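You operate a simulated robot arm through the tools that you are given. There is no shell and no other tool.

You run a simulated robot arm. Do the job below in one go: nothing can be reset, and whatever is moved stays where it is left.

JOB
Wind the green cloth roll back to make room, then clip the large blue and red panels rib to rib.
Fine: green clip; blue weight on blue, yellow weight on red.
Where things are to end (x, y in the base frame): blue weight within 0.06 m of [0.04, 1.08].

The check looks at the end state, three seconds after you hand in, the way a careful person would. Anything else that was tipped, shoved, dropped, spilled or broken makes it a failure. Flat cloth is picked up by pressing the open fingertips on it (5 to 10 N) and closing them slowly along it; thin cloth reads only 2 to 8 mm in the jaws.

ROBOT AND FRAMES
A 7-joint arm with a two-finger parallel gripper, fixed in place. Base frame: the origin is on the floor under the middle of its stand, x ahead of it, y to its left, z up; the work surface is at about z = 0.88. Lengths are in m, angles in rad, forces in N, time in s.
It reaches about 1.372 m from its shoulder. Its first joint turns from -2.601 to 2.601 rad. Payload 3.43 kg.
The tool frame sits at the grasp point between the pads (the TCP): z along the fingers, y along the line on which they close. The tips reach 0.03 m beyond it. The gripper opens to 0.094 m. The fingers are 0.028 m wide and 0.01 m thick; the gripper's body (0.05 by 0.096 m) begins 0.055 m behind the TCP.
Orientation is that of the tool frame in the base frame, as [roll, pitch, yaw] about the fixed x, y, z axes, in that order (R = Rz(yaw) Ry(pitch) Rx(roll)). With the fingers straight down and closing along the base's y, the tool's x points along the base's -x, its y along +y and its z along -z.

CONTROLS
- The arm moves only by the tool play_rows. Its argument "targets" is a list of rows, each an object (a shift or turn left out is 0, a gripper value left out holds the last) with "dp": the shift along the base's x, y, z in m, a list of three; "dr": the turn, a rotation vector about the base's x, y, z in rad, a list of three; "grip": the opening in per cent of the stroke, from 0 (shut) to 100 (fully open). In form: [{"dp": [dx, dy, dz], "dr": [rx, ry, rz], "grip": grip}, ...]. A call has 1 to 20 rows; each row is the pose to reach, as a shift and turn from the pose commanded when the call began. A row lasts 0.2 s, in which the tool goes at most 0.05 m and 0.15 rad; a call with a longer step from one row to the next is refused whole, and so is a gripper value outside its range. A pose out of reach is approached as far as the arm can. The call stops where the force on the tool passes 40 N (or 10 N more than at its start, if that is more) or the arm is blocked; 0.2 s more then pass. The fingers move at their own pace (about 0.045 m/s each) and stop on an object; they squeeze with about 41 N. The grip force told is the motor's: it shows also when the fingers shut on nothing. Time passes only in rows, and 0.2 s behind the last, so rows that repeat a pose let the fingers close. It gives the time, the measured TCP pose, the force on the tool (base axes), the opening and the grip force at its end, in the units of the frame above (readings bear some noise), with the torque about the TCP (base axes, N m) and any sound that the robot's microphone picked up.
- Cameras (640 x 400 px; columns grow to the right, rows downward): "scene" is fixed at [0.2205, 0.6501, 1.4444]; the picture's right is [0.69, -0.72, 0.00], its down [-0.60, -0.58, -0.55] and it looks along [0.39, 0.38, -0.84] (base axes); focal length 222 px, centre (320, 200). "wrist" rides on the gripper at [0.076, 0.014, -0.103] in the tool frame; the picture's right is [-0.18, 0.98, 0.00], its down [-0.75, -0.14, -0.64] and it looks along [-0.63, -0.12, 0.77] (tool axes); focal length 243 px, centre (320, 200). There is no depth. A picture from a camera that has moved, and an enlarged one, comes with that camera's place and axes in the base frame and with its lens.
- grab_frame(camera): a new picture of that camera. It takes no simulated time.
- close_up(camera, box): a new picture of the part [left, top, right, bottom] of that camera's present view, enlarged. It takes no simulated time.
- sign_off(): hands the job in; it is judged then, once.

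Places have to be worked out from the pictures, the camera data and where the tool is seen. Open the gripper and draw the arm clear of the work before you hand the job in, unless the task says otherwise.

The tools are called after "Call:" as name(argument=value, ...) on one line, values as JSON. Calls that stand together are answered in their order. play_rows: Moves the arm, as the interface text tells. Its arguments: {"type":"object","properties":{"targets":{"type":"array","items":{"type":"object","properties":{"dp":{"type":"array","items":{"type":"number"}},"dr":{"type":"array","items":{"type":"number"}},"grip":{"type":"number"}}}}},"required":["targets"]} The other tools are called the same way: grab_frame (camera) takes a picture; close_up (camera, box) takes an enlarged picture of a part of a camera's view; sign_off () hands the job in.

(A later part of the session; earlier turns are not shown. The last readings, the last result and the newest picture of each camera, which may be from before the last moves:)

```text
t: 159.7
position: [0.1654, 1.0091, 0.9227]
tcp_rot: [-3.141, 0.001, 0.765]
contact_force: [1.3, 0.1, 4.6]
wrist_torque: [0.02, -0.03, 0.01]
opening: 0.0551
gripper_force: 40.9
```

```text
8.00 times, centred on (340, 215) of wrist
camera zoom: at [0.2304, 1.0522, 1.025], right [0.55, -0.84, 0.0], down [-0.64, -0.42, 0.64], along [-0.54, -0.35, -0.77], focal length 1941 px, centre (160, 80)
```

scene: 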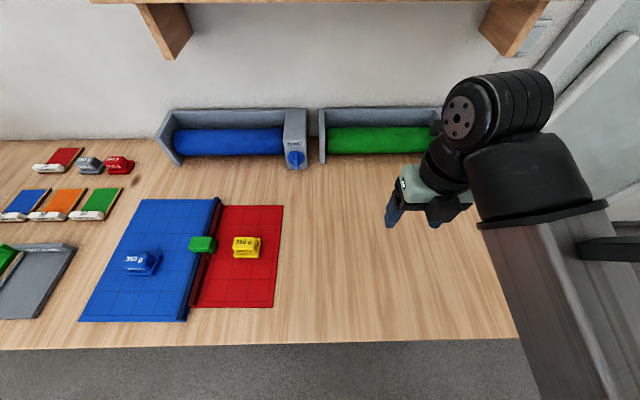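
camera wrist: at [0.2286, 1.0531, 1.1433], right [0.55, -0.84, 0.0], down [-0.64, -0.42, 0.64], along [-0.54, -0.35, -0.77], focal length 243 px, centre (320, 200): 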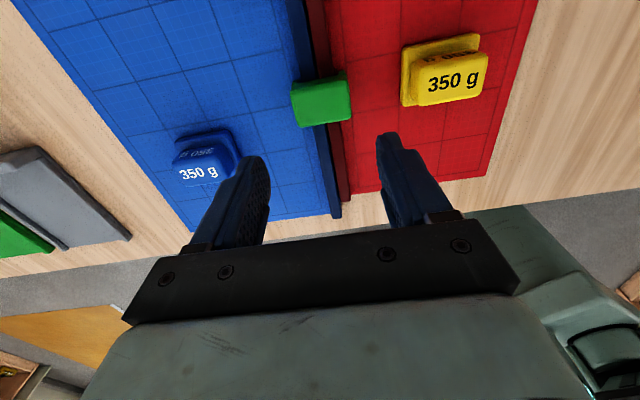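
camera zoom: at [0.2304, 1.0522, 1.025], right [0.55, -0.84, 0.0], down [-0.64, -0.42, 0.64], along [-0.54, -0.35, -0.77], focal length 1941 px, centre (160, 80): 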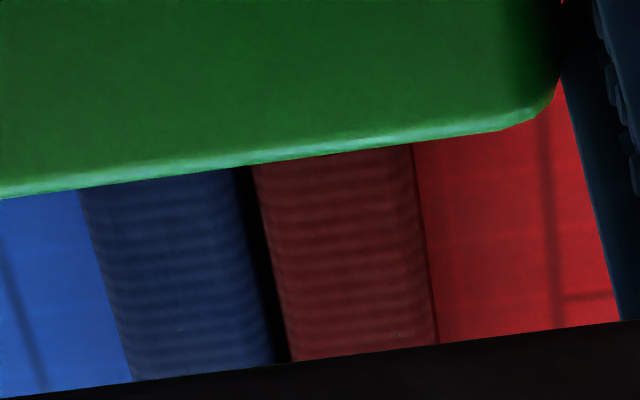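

There is a constant 1.3 mm gap (boards butted), fine. To reproduce the first approach I'll lift the clip well above the ribs and come down again in small steps, checking for the patch at each one.

Call:
play_rows(targets=[{"dp": [0, 0, 0.005]}, {"dp": [0, 0, 0.015]}, {"dp": [0, 0, 0.03]}, {"dp": [0, 0, 0.04]}, {"dp": [0, 0, 0.04]}, {"dp": [0, 0, 0.03]}, {"dp": [0, 0, 0.02]}, {"dp": [0, 0, 0.014]}, {"dp": [0, 0, 0.011]}, {"dp": [0, 0, 0.011]}])

Call:
close_up(camera="wrist", box=[240, 80, 400, 230])

Call:
play_rows(targets=[{"dp": [0, 0, -0.001]}, {"dp": [0, 0, -0.002]}, {"dp": [0, 0, -0.002]}])

Call:
close_up(camera="wrist", box=[240, 80, 400, 230])

Call:
play_rows(targets=[{"dp": [0, 0, -0.001]}, {"dp": [0, 0, -0.002]}, {"dp": [0, 0, -0.002]}])

Call:
close_up(camera="wrist", box=[240, 80, 400, 230])

```text
t: 161.9
position: [0.1657, 1.0097, 0.9329]
tcp_rot: [3.141, -0.002, 0.763]
contact_force: [-0.8, 0.0, -0.9]
wrist_torque: [0.01, -0.01, 0.02]
opening: 0.0554
gripper_force: 40.5
```

```text
2.67 times, centred on (320, 155) of wrist
camera zoom: at [0.2308, 1.0519, 1.0358], right [0.55, -0.84, 0.0], down [-0.64, -0.42, 0.64], along [-0.54, -0.35, -0.77], focal length 647 px, centre (320, 320)
```

zoom: 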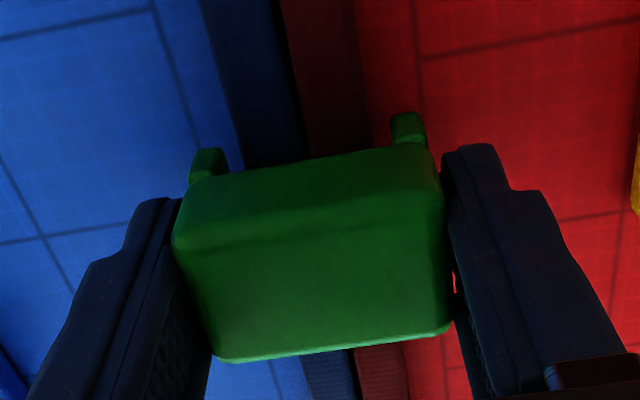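

```text
t: 162.7
position: [0.1672, 1.0092, 0.9313]
tcp_rot: [3.141, 0.002, 0.766]
contact_force: [-1.1, -0.4, -0.2]
wrist_torque: [0.0, 0.01, 0.0]
opening: 0.0553
gripper_force: 41.6
```

```text
2.67 times, centred on (320, 155) of wrist
camera zoom: at [0.2305, 1.052, 1.0341], right [0.55, -0.84, 0.0], down [-0.64, -0.42, 0.64], along [-0.54, -0.35, -0.77], focal length 647 px, centre (320, 320)
```

zoom: 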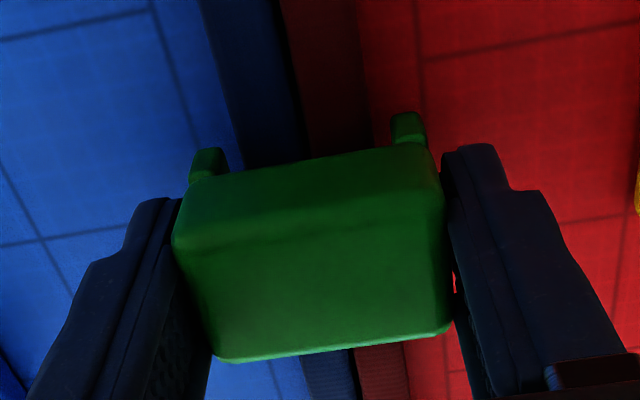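

```text
t: 163.5
position: [0.1649, 1.0096, 0.929]
tcp_rot: [-3.141, 0.0, 0.763]
contact_force: [1.2, 1.2, -0.9]
wrist_torque: [0.02, -0.01, 0.01]
opening: 0.0552
gripper_force: 41.1
```

```text
2.67 times, centred on (320, 155) of wrist
camera zoom: at [0.23, 1.0521, 1.0319], right [0.55, -0.84, 0.0], down [-0.64, -0.42, 0.64], along [-0.54, -0.35, -0.77], focal length 647 px, centre (320, 320)
```

zoom: 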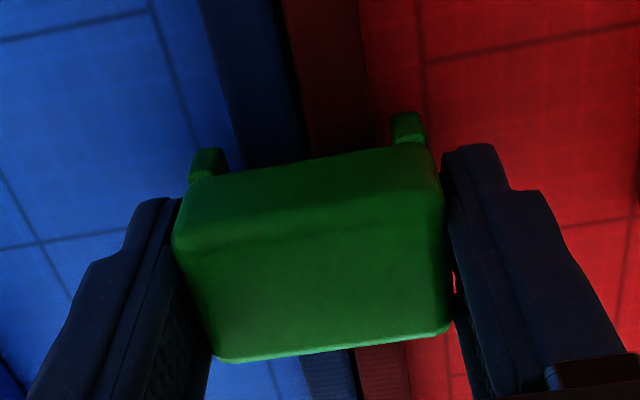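

Still nothing. I'll reproduce the first descent exactly (same start height and row pattern) and look right after.

Call:
play_rows(targets=[{"dp": [0, 0, 0.006]}, {"dp": [0, 0, 0.0155]}, {"dp": [0, 0.0005, 0.0155]}, {"dp": [0, 0.0005, 0.0155]}, {"dp": [0, 0.0005, 0.0155]}])

Call:
play_rows(targets=[{"dp": [0, 0, 0]}, {"dp": [0, 0, -0.006]}, {"dp": [0, 0, -0.012]}, {"dp": [0, 0, -0.016]}, {"dp": [0, 0, -0.016]}])

Call:
close_up(camera="wrist", box=[240, 80, 400, 230])

Call:
close_up(camera="scene", box=[150, 180, 310, 330])

```text
t: 164.7
position: [0.1656, 1.0094, 0.9442]
tcp_rot: [3.141, 0.0, 0.764]
contact_force: [0.2, 0.4, -0.2]
wrist_torque: [0.03, 0.02, -0.02]
opening: 0.0553
gripper_force: 41.3
```

```text
t: 165.9
position: [0.1662, 1.0098, 0.9287]
tcp_rot: [3.141, -0.001, 0.765]
contact_force: [0.6, -0.6, 0.7]
wrist_torque: [0.03, -0.04, -0.01]
opening: 0.055
gripper_force: 40.7
```

```text
2.67 times, centred on (320, 155) of wrist
camera zoom: at [0.2309, 1.0528, 1.0315], right [0.55, -0.84, 0.0], down [-0.64, -0.42, 0.64], along [-0.54, -0.35, -0.77], focal length 647 px, centre (320, 320)
```

zoom: 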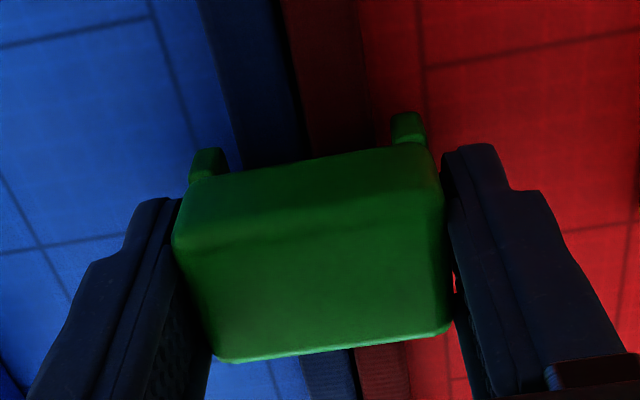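

```text
2.67 times, centred on (230, 255) of scene
camera zoom: at [0.2205, 0.6501, 1.4444], right [0.69, -0.72, 0.0], down [-0.6, -0.58, -0.55], along [0.39, 0.38, -0.84], focal length 593 px, centre (560, 53)
```

zoom: 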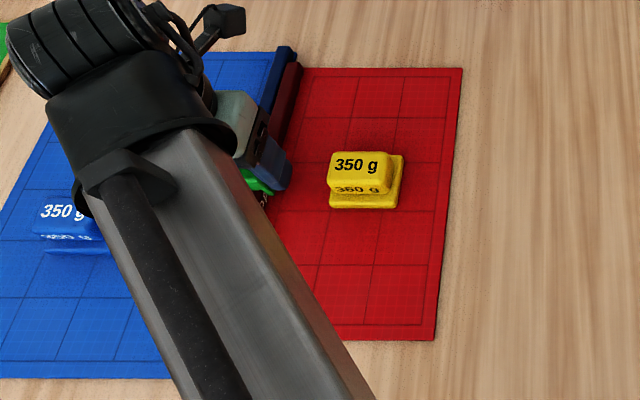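

No change. As a last reproduction test I'll raise the clip to the original height (1.05) and repeat the whole approach as done the first time.

Call:
play_rows(targets=[{"dp": [0, 0, 0.03]}, {"dp": [0, 0, 0.07]}, {"dp": [0, 0, 0.11]}, {"dp": [0, 0, 0.121]}, {"dp": [0, 0, 0.121]}])

Call:
play_rows(targets=[{"dp": [0.0023, -0.0024, -0.02]}, {"dp": [0.0023, -0.0024, -0.05]}, {"dp": [0.0023, -0.0024, -0.08]}, {"dp": [0.0023, -0.0024, -0.1]}, {"dp": [0.0023, -0.0024, -0.106]}, {"dp": [0.0023, -0.0024, -0.106]}])

Call:
play_rows(targets=[{"dp": [-0.0022, 0.0024, 0]}, {"dp": [-0.0022, 0.0024, -0.006]}, {"dp": [-0.0022, 0.0024, -0.012]}, {"dp": [-0.0022, 0.0024, -0.016]}, {"dp": [-0.0022, 0.0024, -0.016]}])

Call:
close_up(camera="wrist", box=[240, 80, 400, 230])

```text
t: 167.1
position: [0.1657, 1.0112, 1.0496]
tcp_rot: [-3.141, -0.001, 0.765]
contact_force: [0.3, 0.8, -0.2]
wrist_torque: [0.01, 0.01, -0.01]
opening: 0.0552
gripper_force: 41.1
```

```text
t: 168.5
position: [0.1683, 1.0099, 0.9445]
tcp_rot: [3.142, 0.0, 0.764]
contact_force: [0.3, 0.5, -0.5]
wrist_torque: [0.01, 0.01, 0.03]
opening: 0.0551
gripper_force: 41.0
```

```text
t: 169.7
position: [0.1653, 1.0097, 0.9282]
tcp_rot: [-3.139, 0.0, 0.765]
contact_force: [0.2, 1.2, 3.4]
wrist_torque: [0.03, -0.01, 0.0]
opening: 0.0553
gripper_force: 40.7
```

```text
2.67 times, centred on (320, 155) of wrist
camera zoom: at [0.2308, 1.0525, 1.0304], right [0.55, -0.84, 0.0], down [-0.64, -0.42, 0.64], along [-0.54, -0.35, -0.77], focal length 647 px, centre (320, 320)
```

zoom: 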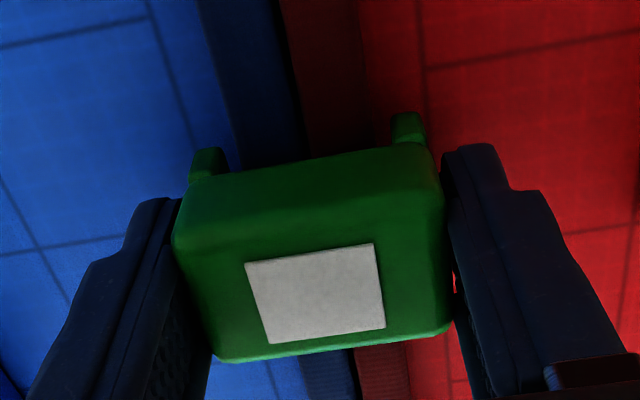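

The patch and a 3.4 N reaction are back: the clip re-arms after being moved away and engages at this height. Pushing on past it seemingly released it last time. So now I'll simply open the gripper here and see whether the patch stays.

Call:
play_rows(targets=[{"grip": 62}, {"grip": 68}, {"grip": 72}, {"grip": 72}])

Call:
close_up(camera="wrist", box=[240, 80, 400, 230])

Call:
close_up(camera="scene", box=[150, 180, 310, 330])

```text
t: 170.7
position: [0.1658, 1.0097, 0.9261]
tcp_rot: [3.141, 0.001, 0.763]
contact_force: [1.0, -0.5, -0.5]
wrist_torque: [0.0, 0.01, 0.03]
opening: 0.0677
gripper_force: 0.0
```

```text
2.67 times, centred on (320, 155) of wrist
camera zoom: at [0.2308, 1.0526, 1.0299], right [0.55, -0.84, 0.0], down [-0.64, -0.42, 0.64], along [-0.54, -0.35, -0.77], focal length 647 px, centre (320, 320)
```

zoom: 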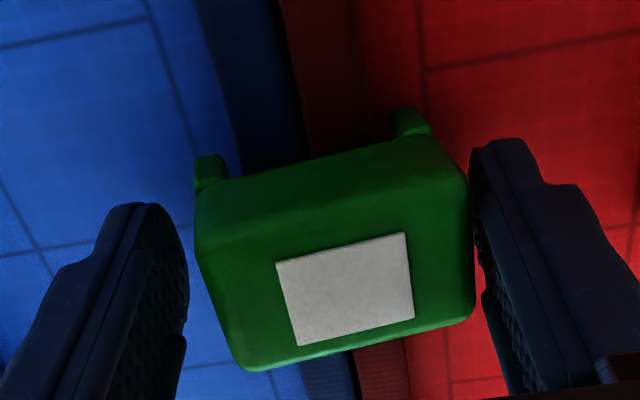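

```text
2.67 times, centred on (230, 255) of scene
camera zoom: at [0.2205, 0.6501, 1.4444], right [0.69, -0.72, 0.0], down [-0.6, -0.58, -0.55], along [0.39, 0.38, -0.84], focal length 593 px, centre (560, 53)
```

zoom: 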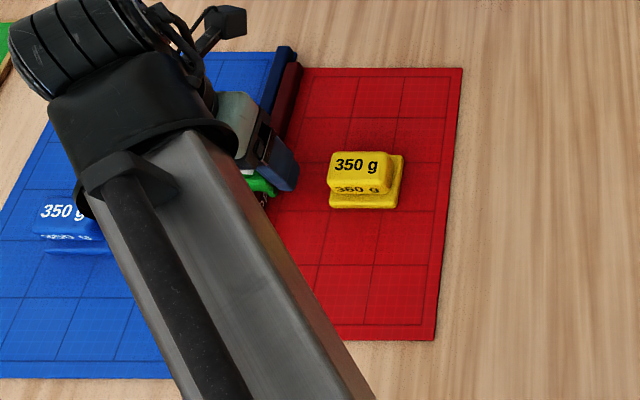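

The patch stays on after release, though the clip slipped and yawed a few degrees in the opening fingers. To learn which state is the latched one, I'll re-grip it here (which straightens it) and pull up by fractions of a millimetre while reading the force.

Call:
play_rows(targets=[{"grip": 64}, {"grip": 58}, {"grip": 50}, {"grip": 42}, {"grip": 42}])

Call:
close_up(camera="wrist", box=[240, 80, 400, 230])

Call:
play_rows(targets=[{"dp": [0, 0, 0.0005]}, {"dp": [0, 0, 0.0005]}])

Call:
play_rows(targets=[{"dp": [0, 0, 0.0007]}, {"dp": [0, 0, 0.0007]}])

Call:
close_up(camera="wrist", box=[240, 80, 400, 230])

```text
t: 171.9
position: [0.1653, 1.0102, 0.9277]
tcp_rot: [3.141, -0.001, 0.764]
contact_force: [0.0, 0.6, 0.6]
wrist_torque: [0.0, -0.02, 0.02]
opening: 0.0553
gripper_force: 41.0
```

```text
2.67 times, centred on (320, 155) of wrist
camera zoom: at [0.2308, 1.0526, 1.0299], right [0.55, -0.84, 0.0], down [-0.64, -0.42, 0.64], along [-0.54, -0.35, -0.77], focal length 647 px, centre (320, 320)
```

zoom: 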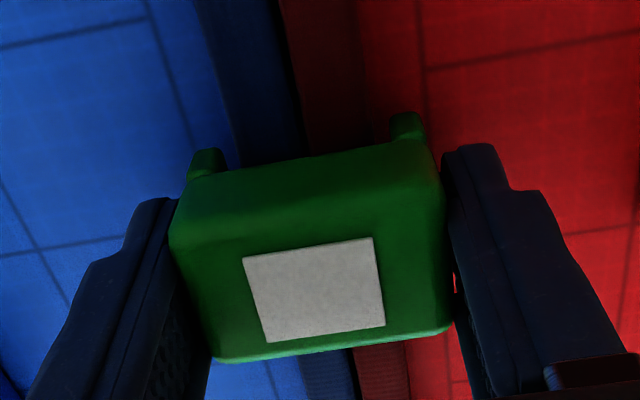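

```text
t: 172.5
position: [0.1658, 1.0086, 0.9273]
tcp_rot: [3.141, 0.001, 0.765]
contact_force: [0.8, -0.4, -2.7]
wrist_torque: [-0.04, 0.02, 0.0]
opening: 0.0554
gripper_force: 40.9
```

```text
t: 173.1
position: [0.1654, 1.0102, 0.9274]
tcp_rot: [3.14, 0.002, 0.764]
contact_force: [0.9, 0.6, -4.2]
wrist_torque: [0.04, 0.0, 0.02]
opening: 0.0551
gripper_force: 41.3
```

```text
2.67 times, centred on (320, 155) of wrist
camera zoom: at [0.2307, 1.0526, 1.0311], right [0.55, -0.84, 0.0], down [-0.64, -0.42, 0.64], along [-0.54, -0.35, -0.77], focal length 647 px, centre (320, 320)
```

zoom: 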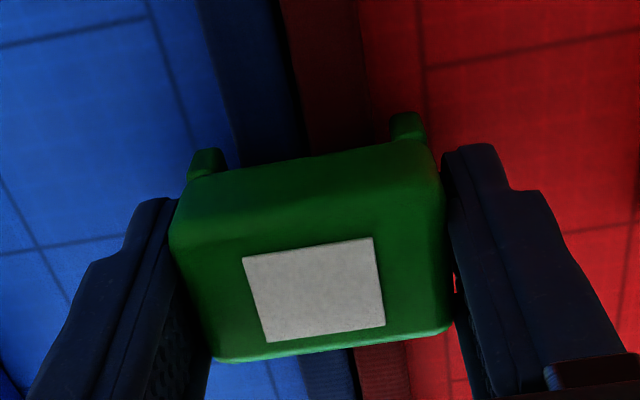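

In the white-patch state the clip clearly resists being pulled (−4 N for a 1 mm pull): white means latched, and my earlier hard push broke the latch. I'll undo the pull and release gently, then look.

Call:
play_rows(targets=[{"dp": [0, 0, -0.0006]}, {"dp": [0, 0, -0.0012]}, {"dp": [0, 0, -0.0012]}])

Call:
play_rows(targets=[{"grip": 60}, {"grip": 62}, {"grip": 64}, {"grip": 66}, {"grip": 68}, {"grip": 70}, {"grip": 72}, {"grip": 72}])

Call:
close_up(camera="wrist", box=[240, 80, 400, 230])

```text
t: 173.9
position: [0.1643, 1.0099, 0.9275]
tcp_rot: [3.141, 0.001, 0.764]
contact_force: [1.5, -0.2, -0.1]
wrist_torque: [-0.03, -0.01, 0.01]
opening: 0.0552
gripper_force: 41.2
```

```text
t: 175.7
position: [0.1655, 1.01, 0.9275]
tcp_rot: [3.142, 0.0, 0.764]
contact_force: [-0.2, 0.7, -0.4]
wrist_torque: [0.02, 0.03, 0.02]
opening: 0.0677
gripper_force: 0.3
```

```text
2.67 times, centred on (320, 155) of wrist
camera zoom: at [0.2305, 1.0527, 1.03], right [0.55, -0.84, 0.0], down [-0.64, -0.42, 0.64], along [-0.54, -0.35, -0.77], focal length 647 px, centre (320, 320)
```

zoom: 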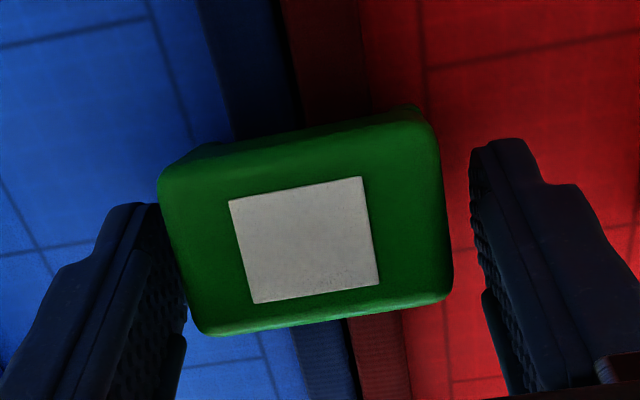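

The clip is latched but hangs loosely on a soft hold and now tilts differently. I'll open the fingers wider so that nothing touches it, and look again.

Call:
play_rows(targets=[{"grip": 80}, {"grip": 90}, {"grip": 92}, {"grip": 92}, {"grip": 92}])

Call:
close_up(camera="wrist", box=[220, 60, 420, 240])

Call:
grab_frame(camera="wrist")

```text
t: 176.9
position: [0.165, 1.0103, 0.9277]
tcp_rot: [3.141, -0.001, 0.765]
contact_force: [-0.5, 0.0, 0.0]
wrist_torque: [0.0, -0.02, 0.01]
opening: 0.0867
gripper_force: 0.1
```

```text
2.22 times, centred on (320, 150) of wrist
camera zoom: at [0.2305, 1.0527, 1.03], right [0.55, -0.84, 0.0], down [-0.64, -0.42, 0.64], along [-0.54, -0.35, -0.77], focal length 539 px, centre (320, 311)
```

zoom: 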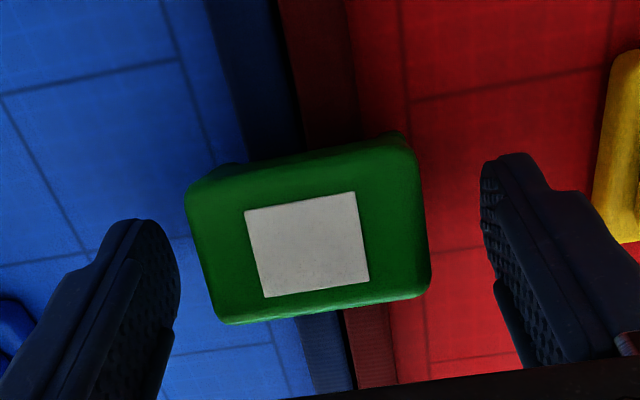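

```text
taken
camera wrist: at [0.2305, 1.0527, 1.03], right [0.55, -0.84, 0.0], down [-0.64, -0.42, 0.64], along [-0.54, -0.35, -0.77], focal length 243 px, centre (320, 200)
```

wrist: 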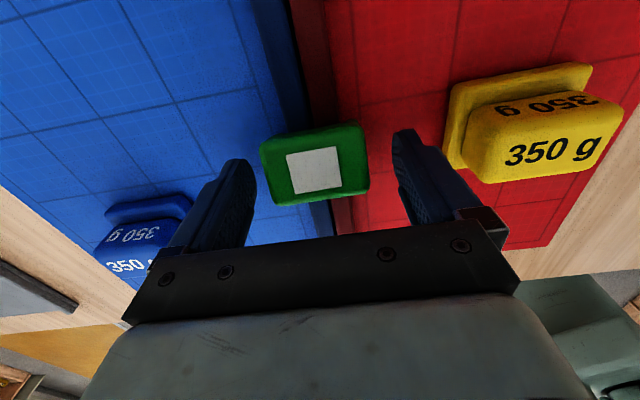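

Fingers are clear of the clip. I'll raise straight up and away, then view the clip from the scene camera.

Call:
play_rows(targets=[{"dp": [0, 0, 0.01]}, {"dp": [0, 0, 0.03]}, {"dp": [0, 0, 0.06]}, {"dp": [0, 0, 0.1]}, {"dp": [0, 0, 0.13]}, {"dp": [0.03, -0.035, 0.13]}, {"dp": [0.06, -0.07, 0.14]}, {"dp": [0.09, -0.105, 0.15]}, {"dp": [0.12, -0.14, 0.16]}, {"dp": [0.15, -0.175, 0.17]}, {"dp": [0.18, -0.21, 0.18]}, {"dp": [0.21, -0.245, 0.18]}, {"dp": [0.24, -0.28, 0.18]}])

Call:
grab_frame(camera="scene")

Call:
close_up(camera="scene", box=[180, 215, 250, 285])

Call:
close_up(camera="scene", box=[60, 190, 300, 330])

```text
t: 179.7
position: [0.4081, 0.7289, 1.1073]
tcp_rot: [3.14, 0.001, 0.763]
contact_force: [-0.2, 0.8, 0.0]
wrist_torque: [-0.04, 0.01, -0.01]
opening: 0.0863
gripper_force: 0.0
```

```text
taken
```

scene: 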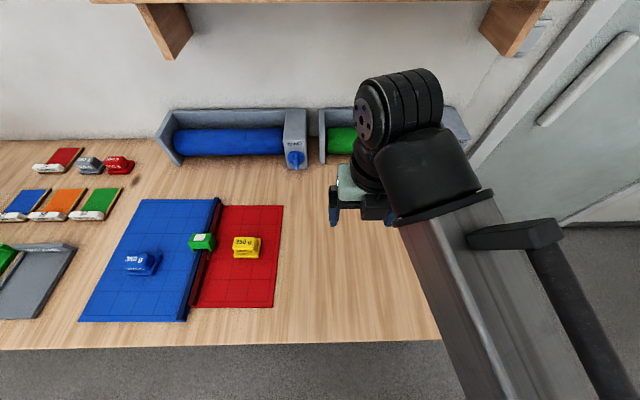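

```text
5.71 times, centred on (215, 250) of scene
camera zoom: at [0.2205, 0.6501, 1.4444], right [0.69, -0.72, 0.0], down [-0.6, -0.58, -0.55], along [0.39, 0.38, -0.84], focal length 1272 px, centre (920, -86)
```

zoom: 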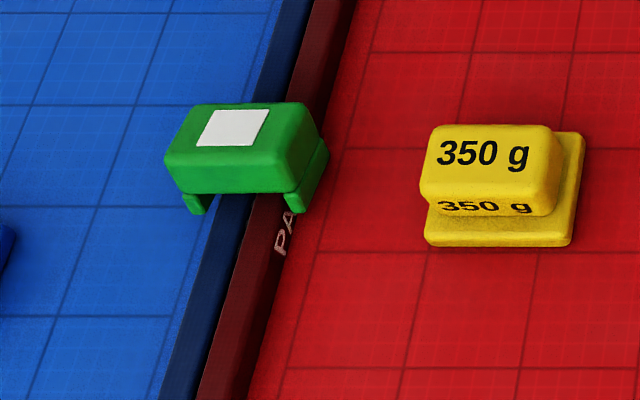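

```text
2.67 times, centred on (180, 260) of scene
camera zoom: at [0.2205, 0.6501, 1.4444], right [0.69, -0.72, 0.0], down [-0.6, -0.58, -0.55], along [0.39, 0.38, -0.84], focal length 593 px, centre (693, 40)
```

zoom: 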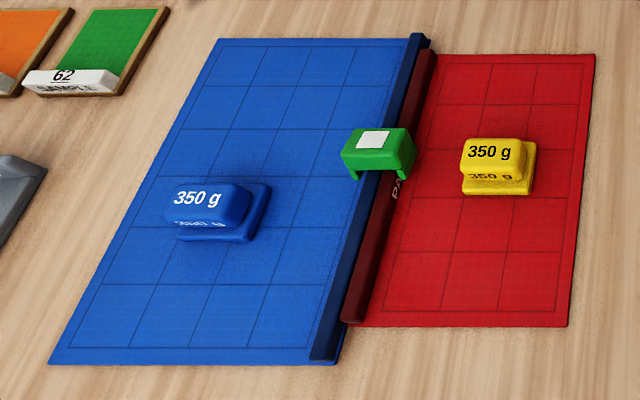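

The white flag stays on with the arm away: the clip is latched across both ribs, though tipped back a little on its hold. I'll enlarge it further to judge the tilt.

Call:
close_up(camera="scene", box=[185, 225, 225, 260])

Call:
grab_frame(camera="wrist")

```text
11.43 times, centred on (205, 242) of scene
camera zoom: at [0.2205, 0.6501, 1.4444], right [0.69, -0.72, 0.0], down [-0.6, -0.58, -0.55], along [0.39, 0.38, -0.84], focal length 2543 px, centre (1634, -286)
```

zoom: 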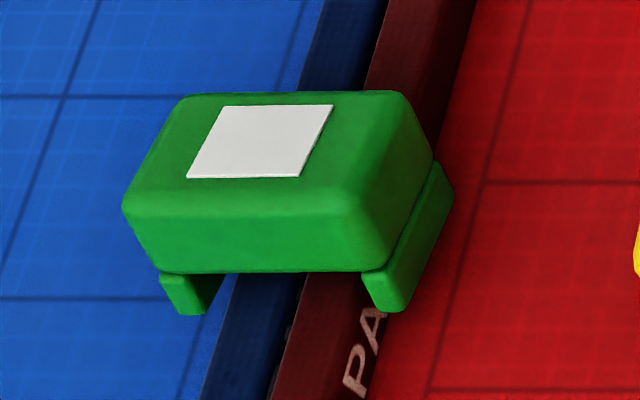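

```text
taken
camera wrist: at [0.4726, 0.7722, 1.2106], right [0.55, -0.84, 0.0], down [-0.64, -0.42, 0.64], along [-0.54, -0.35, -0.77], focal length 243 px, centre (320, 200)
```

wrist: 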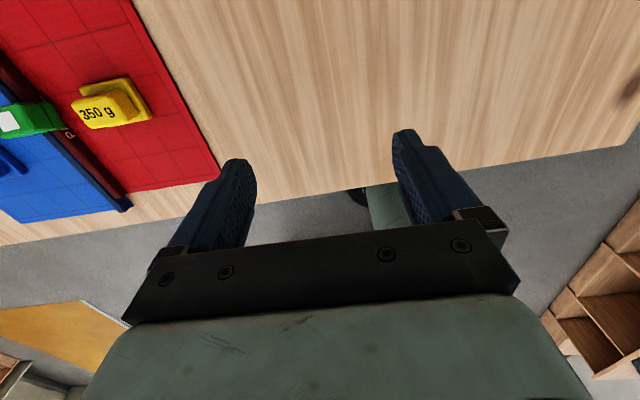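

I'll measure the rib height from an enlarged view of the ribs' front ends and flank, to understand how the clip should sit.

Call:
close_up(camera="scene", box=[175, 290, 215, 325])

Call:
close_up(camera="scene", box=[195, 190, 235, 225])

Call:
close_up(camera="wrist", box=[0, 70, 140, 220])

```text
11.43 times, centred on (195, 308) of scene
camera zoom: at [0.2205, 0.6501, 1.4444], right [0.69, -0.72, 0.0], down [-0.6, -0.58, -0.55], along [0.39, 0.38, -0.84], focal length 2543 px, centre (1749, -1029)
```

zoom: 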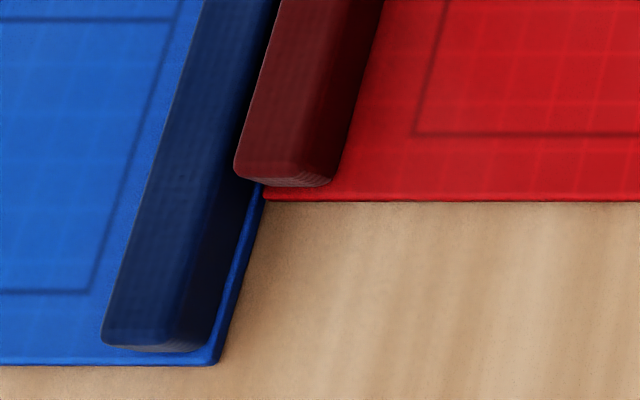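

```text
11.43 times, centred on (215, 208) of scene
camera zoom: at [0.2205, 0.6501, 1.4444], right [0.69, -0.72, 0.0], down [-0.6, -0.58, -0.55], along [0.39, 0.38, -0.84], focal length 2543 px, centre (1520, 114)
```

zoom: 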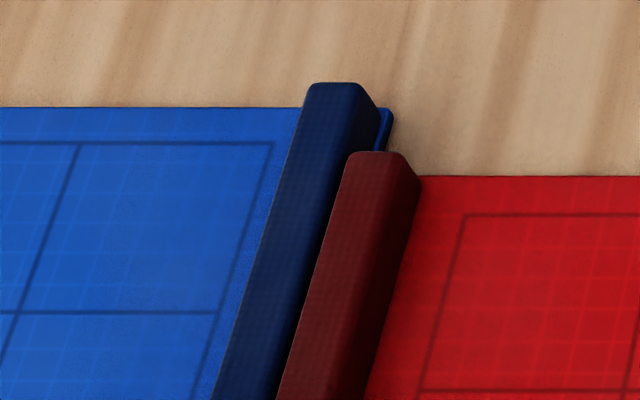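

```text
2.67 times, centred on (70, 145) of wrist
camera zoom: at [0.4726, 0.7722, 1.2106], right [0.55, -0.84, 0.0], down [-0.64, -0.42, 0.64], along [-0.54, -0.35, -0.77], focal length 647 px, centre (987, 347)
```

zoom: 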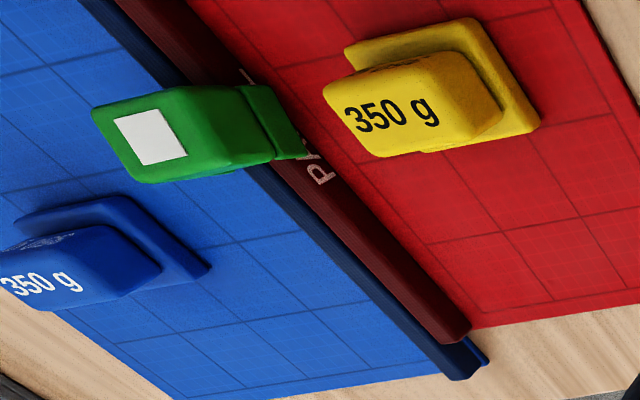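

The ribs stand about 15–17 mm above the panels, and the clip's legs straddle both of them with the white latch flag showing. I'll draw the arm fully clear to the right and check that nothing changes over the next seconds.

Call:
play_rows(targets=[{"dp": [0.025, -0.025, 0.005]}, {"dp": [0.05, -0.05, 0.01]}, {"dp": [0.075, -0.075, 0.015]}, {"dp": [0.1, -0.1, 0.02]}, {"dp": [0.125, -0.125, 0.025]}, {"dp": [0.15, -0.15, 0.03]}, {"dp": [0.17, -0.17, 0.03]}, {"dp": [0.17, -0.17, 0.03]}, {"dp": [0.17, -0.17, 0.03]}, {"dp": [0.17, -0.17, 0.03]}, {"dp": [0.17, -0.17, 0.03]}, {"dp": [0.17, -0.17, 0.03]}, {"dp": [0.17, -0.17, 0.03]}, {"dp": [0.17, -0.17, 0.03]}, {"dp": [0.17, -0.17, 0.03]}, {"dp": [0.17, -0.17, 0.03]}])

Call:
grab_frame(camera="scene")

Call:
close_up(camera="scene", box=[185, 225, 225, 260])

```text
t: 183.1
position: [0.5549, 0.5799, 1.1362]
tcp_rot: [-3.134, 0.001, 0.724]
contact_force: [-0.2, -0.6, 0.2]
wrist_torque: [-0.03, -0.01, -0.01]
opening: 0.0864
gripper_force: 0.0
out of reach, approached as far as the arm can: row 6, 7, 8, 9, 10, 11, 12, 13, 14, 15, 16
```

```text
taken
```

scene: 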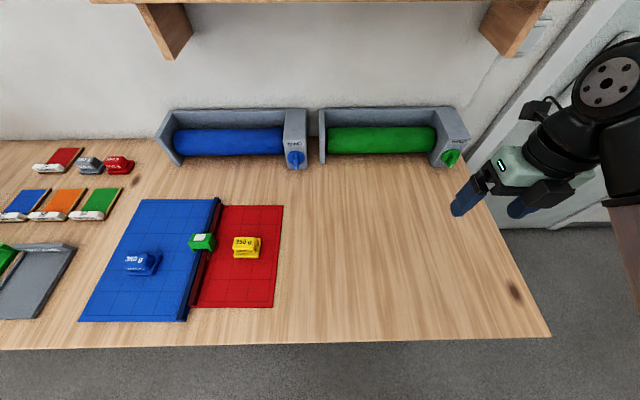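

```text
11.43 times, centred on (205, 242) of scene
camera zoom: at [0.2205, 0.6501, 1.4444], right [0.69, -0.72, 0.0], down [-0.6, -0.58, -0.55], along [0.39, 0.38, -0.84], focal length 2543 px, centre (1634, -286)
```

zoom: 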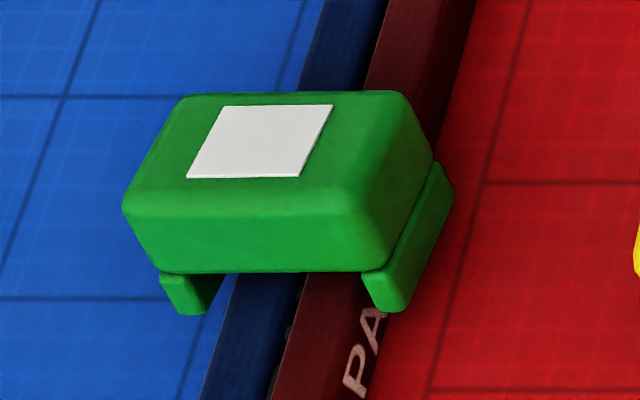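

The clip is stable, but it latched about 5 mm above its true seat because I paused there, leaving it cocked ~20°. It latches where it dwells, so I'll redo it: square it up by gripping its end faces, release the latch by pushing, lift away to re-arm, then press straight down to the seat and dwell there. First, move above it with the fingers closing along the ribs.

Call:
play_rows(targets=[{"dp": [-0.0258, 0.0288, 0.0], "dr": [0, 0, -0.102], "grip": 70}, {"dp": [-0.0516, 0.0576, 0.0], "dr": [0, 0, -0.204]}, {"dp": [-0.0774, 0.0864, 0.0], "dr": [0, 0, -0.306]}, {"dp": [-0.1033, 0.1152, 0.0], "dr": [0, 0, -0.408]}, {"dp": [-0.1291, 0.144, 0.0], "dr": [0, 0, -0.51]}, {"dp": [-0.1549, 0.1728, 0.0], "dr": [0, 0, -0.612]}, {"dp": [-0.1807, 0.2016, 0.0], "dr": [0, 0, -0.714]}, {"dp": [-0.2065, 0.2304, 0.0], "dr": [0, 0, -0.816]}, {"dp": [-0.2323, 0.2592, -0.01], "dr": [0, 0, -0.918]}, {"dp": [-0.2581, 0.288, -0.02], "dr": [0, 0, -1.02]}, {"dp": [-0.284, 0.3168, -0.03], "dr": [0, 0, -1.122]}, {"dp": [-0.3098, 0.3456, -0.045], "dr": [0, 0, -1.224]}, {"dp": [-0.3356, 0.3744, -0.06], "dr": [0, 0, -1.326]}, {"dp": [-0.3614, 0.4032, -0.075], "dr": [0, 0, -1.428]}, {"dp": [-0.3872, 0.432, -0.086], "dr": [0, 0, -1.53]}, {"dp": [-0.3872, 0.432, -0.086], "dr": [0, 0, -1.53]}])

Call:
grab_frame(camera="wrist")

Call:
close_up(camera="wrist", box=[240, 60, 400, 220])

```text
t: 186.5
position: [0.167, 1.0103, 1.0508]
tcp_rot: [3.142, 0.002, -0.768]
contact_force: [0.6, 0.1, 0.4]
wrist_torque: [0.01, 0.01, -0.01]
opening: 0.0657
gripper_force: 0.0
```

```text
taken
camera wrist: at [0.2125, 0.9467, 1.1545], right [-0.81, -0.58, 0.0], down [-0.44, 0.62, 0.64], along [-0.37, 0.52, -0.77], focal length 243 px, centre (320, 200)
```

wrist: 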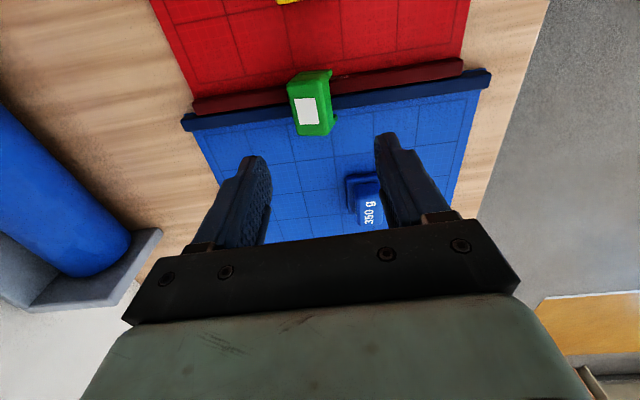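

```text
2.50 times, centred on (320, 140) of wrist
camera zoom: at [0.2125, 0.9467, 1.1545], right [-0.81, -0.58, 0.0], down [-0.44, 0.62, 0.64], along [-0.37, 0.52, -0.77], focal length 606 px, centre (320, 350)
```

zoom: 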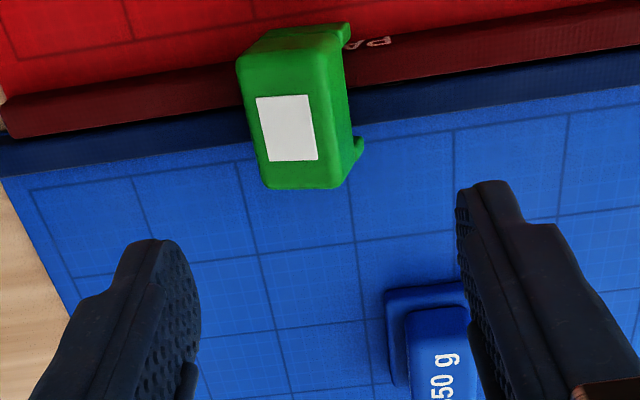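

The flag side leans back (toward the roll) by about 13 mm at the top. I'll trim the yaw, open wider, and descend so that the fingertips stay above the rib tops, then close along the ribs to square the clip.

Call:
play_rows(targets=[{"dp": [-0.001, -0.001, -0.03], "dr": [0, 0, -0.038], "grip": 90}, {"dp": [-0.001, -0.001, -0.06], "dr": [0, 0, -0.038], "grip": 90}, {"dp": [-0.001, -0.001, -0.09], "dr": [0, 0, -0.038], "grip": 90}, {"dp": [-0.001, -0.001, -0.106], "dr": [0, 0, -0.038], "grip": 90}, {"dp": [-0.001, -0.001, -0.112], "dr": [0, 0, -0.038], "grip": 90}, {"dp": [-0.001, -0.001, -0.112], "dr": [0, 0, -0.038], "grip": 90}])

Call:
grab_frame(camera="wrist")

Call:
close_up(camera="scene", box=[150, 180, 310, 330])

```text
t: 187.9
position: [0.1672, 1.0103, 0.938]
tcp_rot: [3.141, 0.001, -0.804]
contact_force: [-0.8, 0.2, 0.4]
wrist_torque: [0.02, 0.0, 0.01]
opening: 0.0847
gripper_force: 0.1
```

```text
taken
camera wrist: at [0.2096, 0.9462, 1.0407], right [-0.84, -0.55, 0.0], down [-0.42, 0.64, 0.64], along [-0.35, 0.54, -0.77], focal length 243 px, centre (320, 200)
```

wrist: 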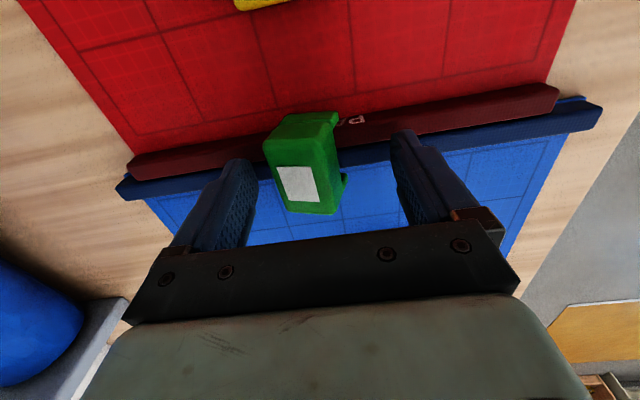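

```text
2.67 times, centred on (230, 255) of scene
camera zoom: at [0.2205, 0.6501, 1.4444], right [0.69, -0.72, 0.0], down [-0.6, -0.58, -0.55], along [0.39, 0.38, -0.84], focal length 593 px, centre (560, 53)
```

zoom: 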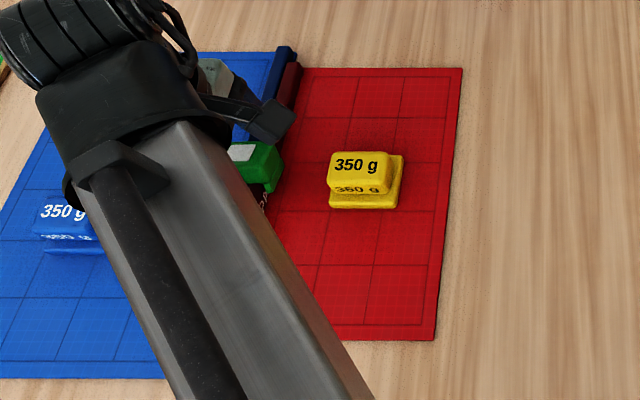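

The clip is between the fingers. Closing slowly to square it up.

Call:
play_rows(targets=[{"grip": 75}, {"grip": 65}, {"grip": 56}, {"grip": 50}, {"grip": 45}, {"grip": 40}, {"grip": 36}, {"grip": 32}, {"grip": 28}, {"grip": 25}, {"grip": 25}])

Call:
close_up(camera="wrist", box=[220, 80, 420, 240])

```text
t: 190.3
position: [0.1671, 1.0108, 0.9381]
tcp_rot: [-3.142, 0.0, -0.802]
contact_force: [-0.3, 1.4, 2.2]
wrist_torque: [0.06, 0.01, 0.03]
opening: 0.0338
gripper_force: 41.0
```

```text
2.50 times, centred on (320, 160) of wrist
camera zoom: at [0.2096, 0.9462, 1.0409], right [-0.84, -0.55, 0.0], down [-0.42, 0.64, 0.64], along [-0.35, 0.54, -0.77], focal length 606 px, centre (320, 300)
```

zoom: 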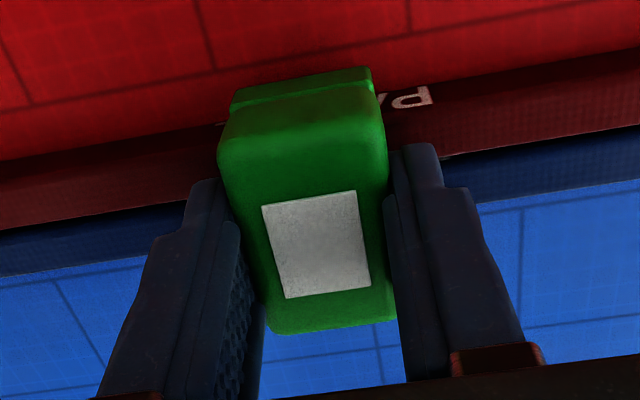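

The clip is squared between the fingers (34 mm) and still latched. I'll push down about 5 mm to free the latch as before, keeping the tips just above the rib tops.

Call:
play_rows(targets=[{"dp": [0, 0, -0.002]}, {"dp": [0, 0, -0.004]}, {"dp": [0, 0, -0.004]}])

Call:
close_up(camera="wrist", box=[220, 80, 420, 240])

```text
t: 191.1
position: [0.1675, 1.0099, 0.9343]
tcp_rot: [-3.14, 0.001, -0.806]
contact_force: [-0.4, 0.3, 0.2]
wrist_torque: [0.01, -0.04, -0.02]
opening: 0.0333
gripper_force: 41.2
```

```text
2.50 times, centred on (320, 160) of wrist
camera zoom: at [0.2096, 0.9459, 1.0367], right [-0.84, -0.55, 0.0], down [-0.42, 0.64, 0.64], along [-0.35, 0.54, -0.77], focal length 606 px, centre (320, 300)
```

zoom: 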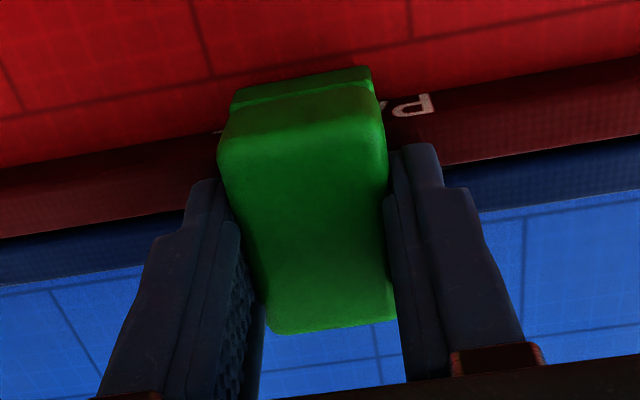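

The latch let go (flag off, no force). While it is disarmed I'll find the exact seat height in this grip by lowering until contact.

Call:
play_rows(targets=[{"dp": [0, 0, -0.0007]}, {"dp": [0, 0, -0.0014]}, {"dp": [0, 0, -0.0014]}])

Call:
play_rows(targets=[{"dp": [0, 0, -0.0005]}, {"dp": [0, 0, -0.001]}, {"dp": [0, 0, -0.001]}])

```text
t: 191.9
position: [0.1674, 1.0104, 0.9327]
tcp_rot: [3.141, -0.001, -0.804]
contact_force: [-0.4, -0.1, 2.3]
wrist_torque: [-0.09, -0.02, 0.0]
opening: 0.0333
gripper_force: 40.6
```

```text
t: 192.7
position: [0.1677, 1.0103, 0.9329]
tcp_rot: [-3.14, 0.002, -0.806]
contact_force: [0.0, 2.1, 12.3]
wrist_torque: [-0.12, -0.07, 0.01]
opening: 0.0336
gripper_force: 41.2
```

The seat is found (12 N at the present command). Now I'll lift well away to re-arm, pause, and then come straight down to this same pressed seat without stopping on the way.

Call:
play_rows(targets=[{"dp": [0, 0, 0.01]}, {"dp": [0, 0, 0.03]}, {"dp": [0, 0, 0.06]}, {"dp": [0, 0, 0.095]}, {"dp": [0, 0, 0.13]}, {"dp": [0, 0, 0.13]}])

Call:
close_up(camera="wrist", box=[220, 80, 420, 240])

```text
t: 194.1
position: [0.1668, 1.0104, 1.0617]
tcp_rot: [3.14, 0.001, -0.805]
contact_force: [-0.7, 0.6, 0.0]
wrist_torque: [0.01, 0.01, 0.01]
opening: 0.0335
gripper_force: 41.5
```

```text
2.50 times, centred on (320, 160) of wrist
camera zoom: at [0.2098, 0.9457, 1.1643], right [-0.84, -0.55, 0.0], down [-0.42, 0.64, 0.64], along [-0.35, 0.54, -0.77], focal length 606 px, centre (320, 300)
```

zoom: 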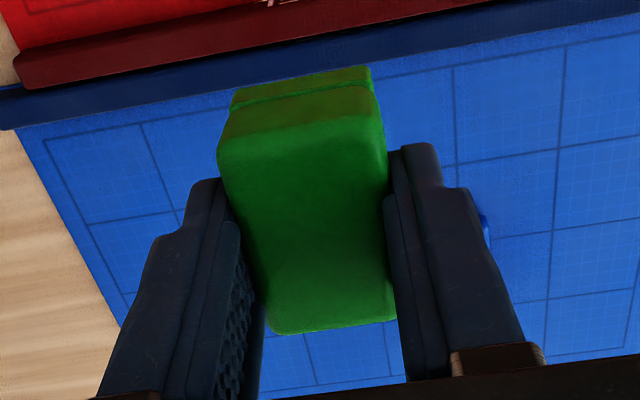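

Held straight. Now the direct descent to the seat with a short dwell there.

Call:
play_rows(targets=[{"dp": [0, 0, -0.03]}, {"dp": [0, 0, -0.06]}, {"dp": [0, 0, -0.085]}, {"dp": [0, 0, -0.085]}, {"dp": [0, 0, -0.105]}, {"dp": [0, 0, -0.13]}, {"dp": [0, 0, -0.13]}, {"dp": [0, 0, -0.13]}])

Call:
close_up(camera="wrist", box=[220, 80, 420, 240])

```text
t: 195.9
position: [0.1651, 1.0097, 0.9326]
tcp_rot: [-3.14, 0.001, -0.805]
contact_force: [2.0, -0.5, 21.0]
wrist_torque: [-0.36, -0.12, -0.02]
opening: 0.0335
gripper_force: 40.9
```

```text
2.50 times, centred on (320, 160) of wrist
camera zoom: at [0.208, 0.9447, 1.0355], right [-0.84, -0.55, 0.0], down [-0.42, 0.64, 0.64], along [-0.35, 0.54, -0.77], focal length 606 px, centre (320, 300)
```

zoom: 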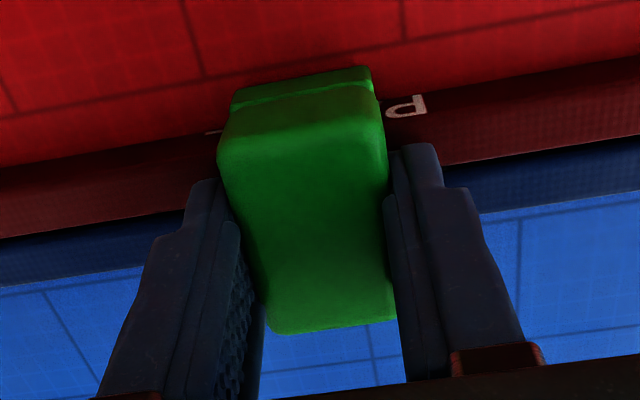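

No flag at 21 N. I'll ease the pressure to a few newtons and see if it latches here.

Call:
play_rows(targets=[{"dp": [0, 0, 0.001]}, {"dp": [0, 0, 0.0015]}, {"dp": [0, 0, 0.0015]}])

Call:
close_up(camera="wrist", box=[220, 80, 420, 240])

Call:
play_rows(targets=[{"dp": [0, 0, 0.0005]}, {"dp": [0, 0, 0.001]}, {"dp": [0, 0, 0.001]}])

Call:
close_up(camera="wrist", box=[220, 80, 420, 240])

```text
t: 196.7
position: [0.1655, 1.0091, 0.9338]
tcp_rot: [3.141, 0.003, -0.801]
contact_force: [-2.6, -1.0, 8.8]
wrist_torque: [-0.16, 0.01, -0.08]
opening: 0.0335
gripper_force: 41.0
```

```text
2.50 times, centred on (320, 160) of wrist
camera zoom: at [0.2086, 0.9453, 1.0358], right [-0.84, -0.55, 0.0], down [-0.42, 0.64, 0.64], along [-0.35, 0.54, -0.77], focal length 606 px, centre (320, 300)
```

zoom: 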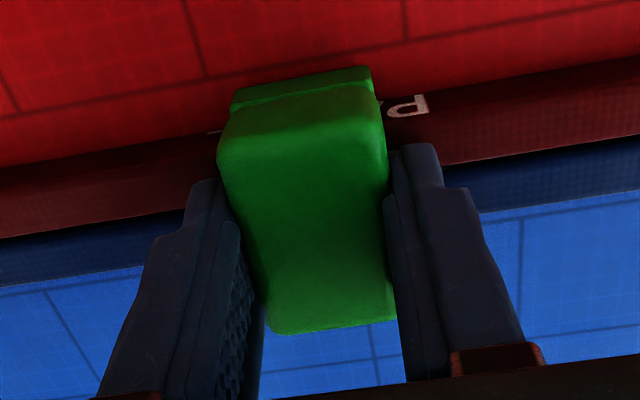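

```text
t: 197.5
position: [0.1665, 1.0094, 0.9339]
tcp_rot: [-3.141, 0.001, -0.804]
contact_force: [-0.2, 0.0, -0.7]
wrist_torque: [0.0, -0.02, 0.02]
opening: 0.0336
gripper_force: 41.1
```

```text
2.50 times, centred on (320, 160) of wrist
camera zoom: at [0.2093, 0.9456, 1.0368], right [-0.84, -0.55, 0.0], down [-0.42, 0.64, 0.64], along [-0.35, 0.54, -0.77], focal length 606 px, centre (320, 300)
```

zoom: 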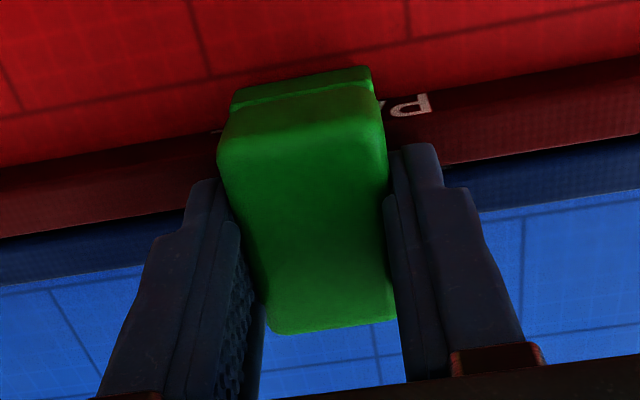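

Still no latch: evidently it latches the moment it enters its range when coming straight down, and pressing on breaks it. So I'll enter the range differently: re-arm, come down with the clip yawed ~11° (still straddling), then straighten it at the seat.

Call:
play_rows(targets=[{"dp": [0, 0, 0.02]}, {"dp": [0, 0, 0.055]}, {"dp": [0, 0, 0.095]}, {"dp": [0, 0, 0.13]}, {"dp": [0, 0, 0.13], "dr": [0, 0, 0.1]}, {"dp": [0, 0, 0.13], "dr": [0, 0, 0.2]}, {"dp": [0, 0, 0.13], "dr": [0, 0, 0.2]}, {"dp": [0, 0, 0.1], "dr": [0, 0, 0.2]}, {"dp": [0, 0, 0.06], "dr": [0, 0, 0.2]}, {"dp": [0, 0, 0.035], "dr": [0, 0, 0.2]}, {"dp": [0, 0, 0.015], "dr": [0, 0, 0.2]}, {"dp": [0, 0, 0.0035], "dr": [0, 0, 0.2]}, {"dp": [0, 0, 0.0035], "dr": [0, 0, 0.2]}])

Call:
close_up(camera="wrist", box=[220, 80, 420, 240])

```text
t: 200.2
position: [0.1679, 1.0116, 0.9448]
tcp_rot: [-3.135, 0.003, -0.602]
contact_force: [-0.5, -2.8, 17.8]
wrist_torque: [-0.08, -0.37, -0.08]
opening: 0.0335
gripper_force: 41.0
stopped in row 13: the force on the tool passed its limit at 44 N (the readings are from after the stop); the commanded pose is now the measured one
```

```text
2.50 times, centred on (320, 160) of wrist
camera zoom: at [0.2215, 0.9561, 1.0481], right [-0.71, -0.7, -0.01], down [-0.54, 0.54, 0.64], along [-0.45, 0.46, -0.76], focal length 606 px, centre (320, 300)
```

zoom: 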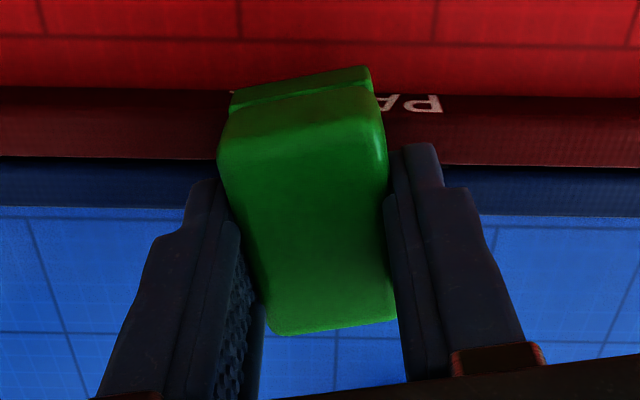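

At 11° the legs don't fit over the ribs, so that way is closed. Instead I'll slide the clip on from the ribs' front end at seat height, so it enters its range already seated. First lift, straighten and move to in front of the rib ends.

Call:
play_rows(targets=[{"dp": [0, 0, 0.02]}, {"dp": [0, 0, 0.06]}, {"dp": [0, 0, 0.1], "dr": [0, 0, -0.05]}, {"dp": [0, 0, 0.11], "dr": [0, 0, -0.15]}, {"dp": [0, 0, 0.11], "dr": [0, 0, -0.202]}, {"dp": [-0.02, -0.0193, 0.11], "dr": [0, 0, -0.202]}, {"dp": [-0.05, -0.0482, 0.11], "dr": [0, 0, -0.202]}, {"dp": [-0.08, -0.0771, 0.11], "dr": [0, 0, -0.202]}, {"dp": [-0.11, -0.106, 0.11], "dr": [0, 0, -0.202]}, {"dp": [-0.1374, -0.1325, 0.11], "dr": [0, 0, -0.202]}, {"dp": [-0.1374, -0.1325, 0.11], "dr": [0, 0, -0.202]}])

Call:
grab_frame(camera="wrist")

Call:
grab_frame(camera="scene")

```text
t: 202.6
position: [0.0281, 0.8785, 1.0548]
tcp_rot: [-3.135, 0.002, -0.806]
contact_force: [-0.2, 0.5, -0.7]
wrist_torque: [0.03, -0.02, 0.01]
opening: 0.0335
gripper_force: 41.1
```

```text
taken
camera wrist: at [0.0711, 0.8134, 1.1572], right [-0.84, -0.55, -0.01], down [-0.42, 0.64, 0.64], along [-0.35, 0.54, -0.76], focal length 243 px, centre (320, 200)
```

wrist: 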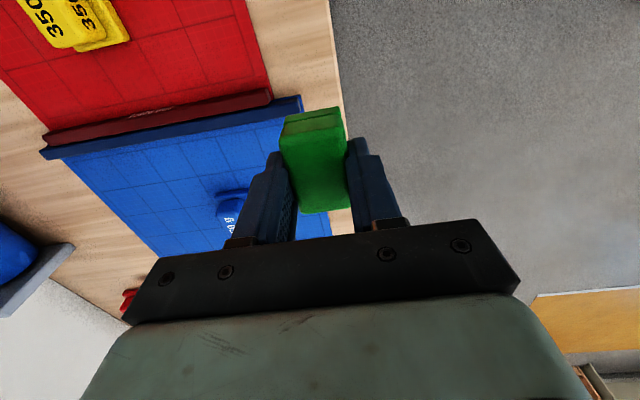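

```text
taken
```

scene: 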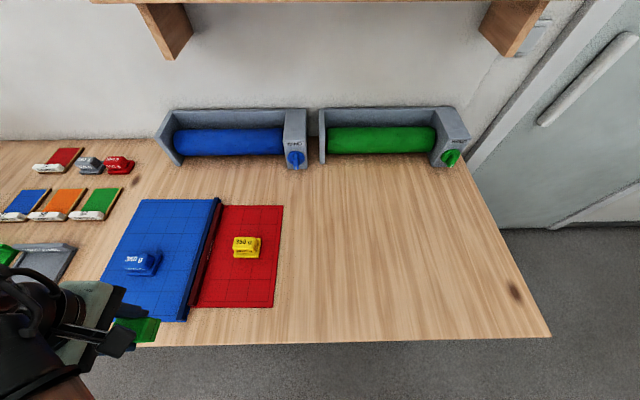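

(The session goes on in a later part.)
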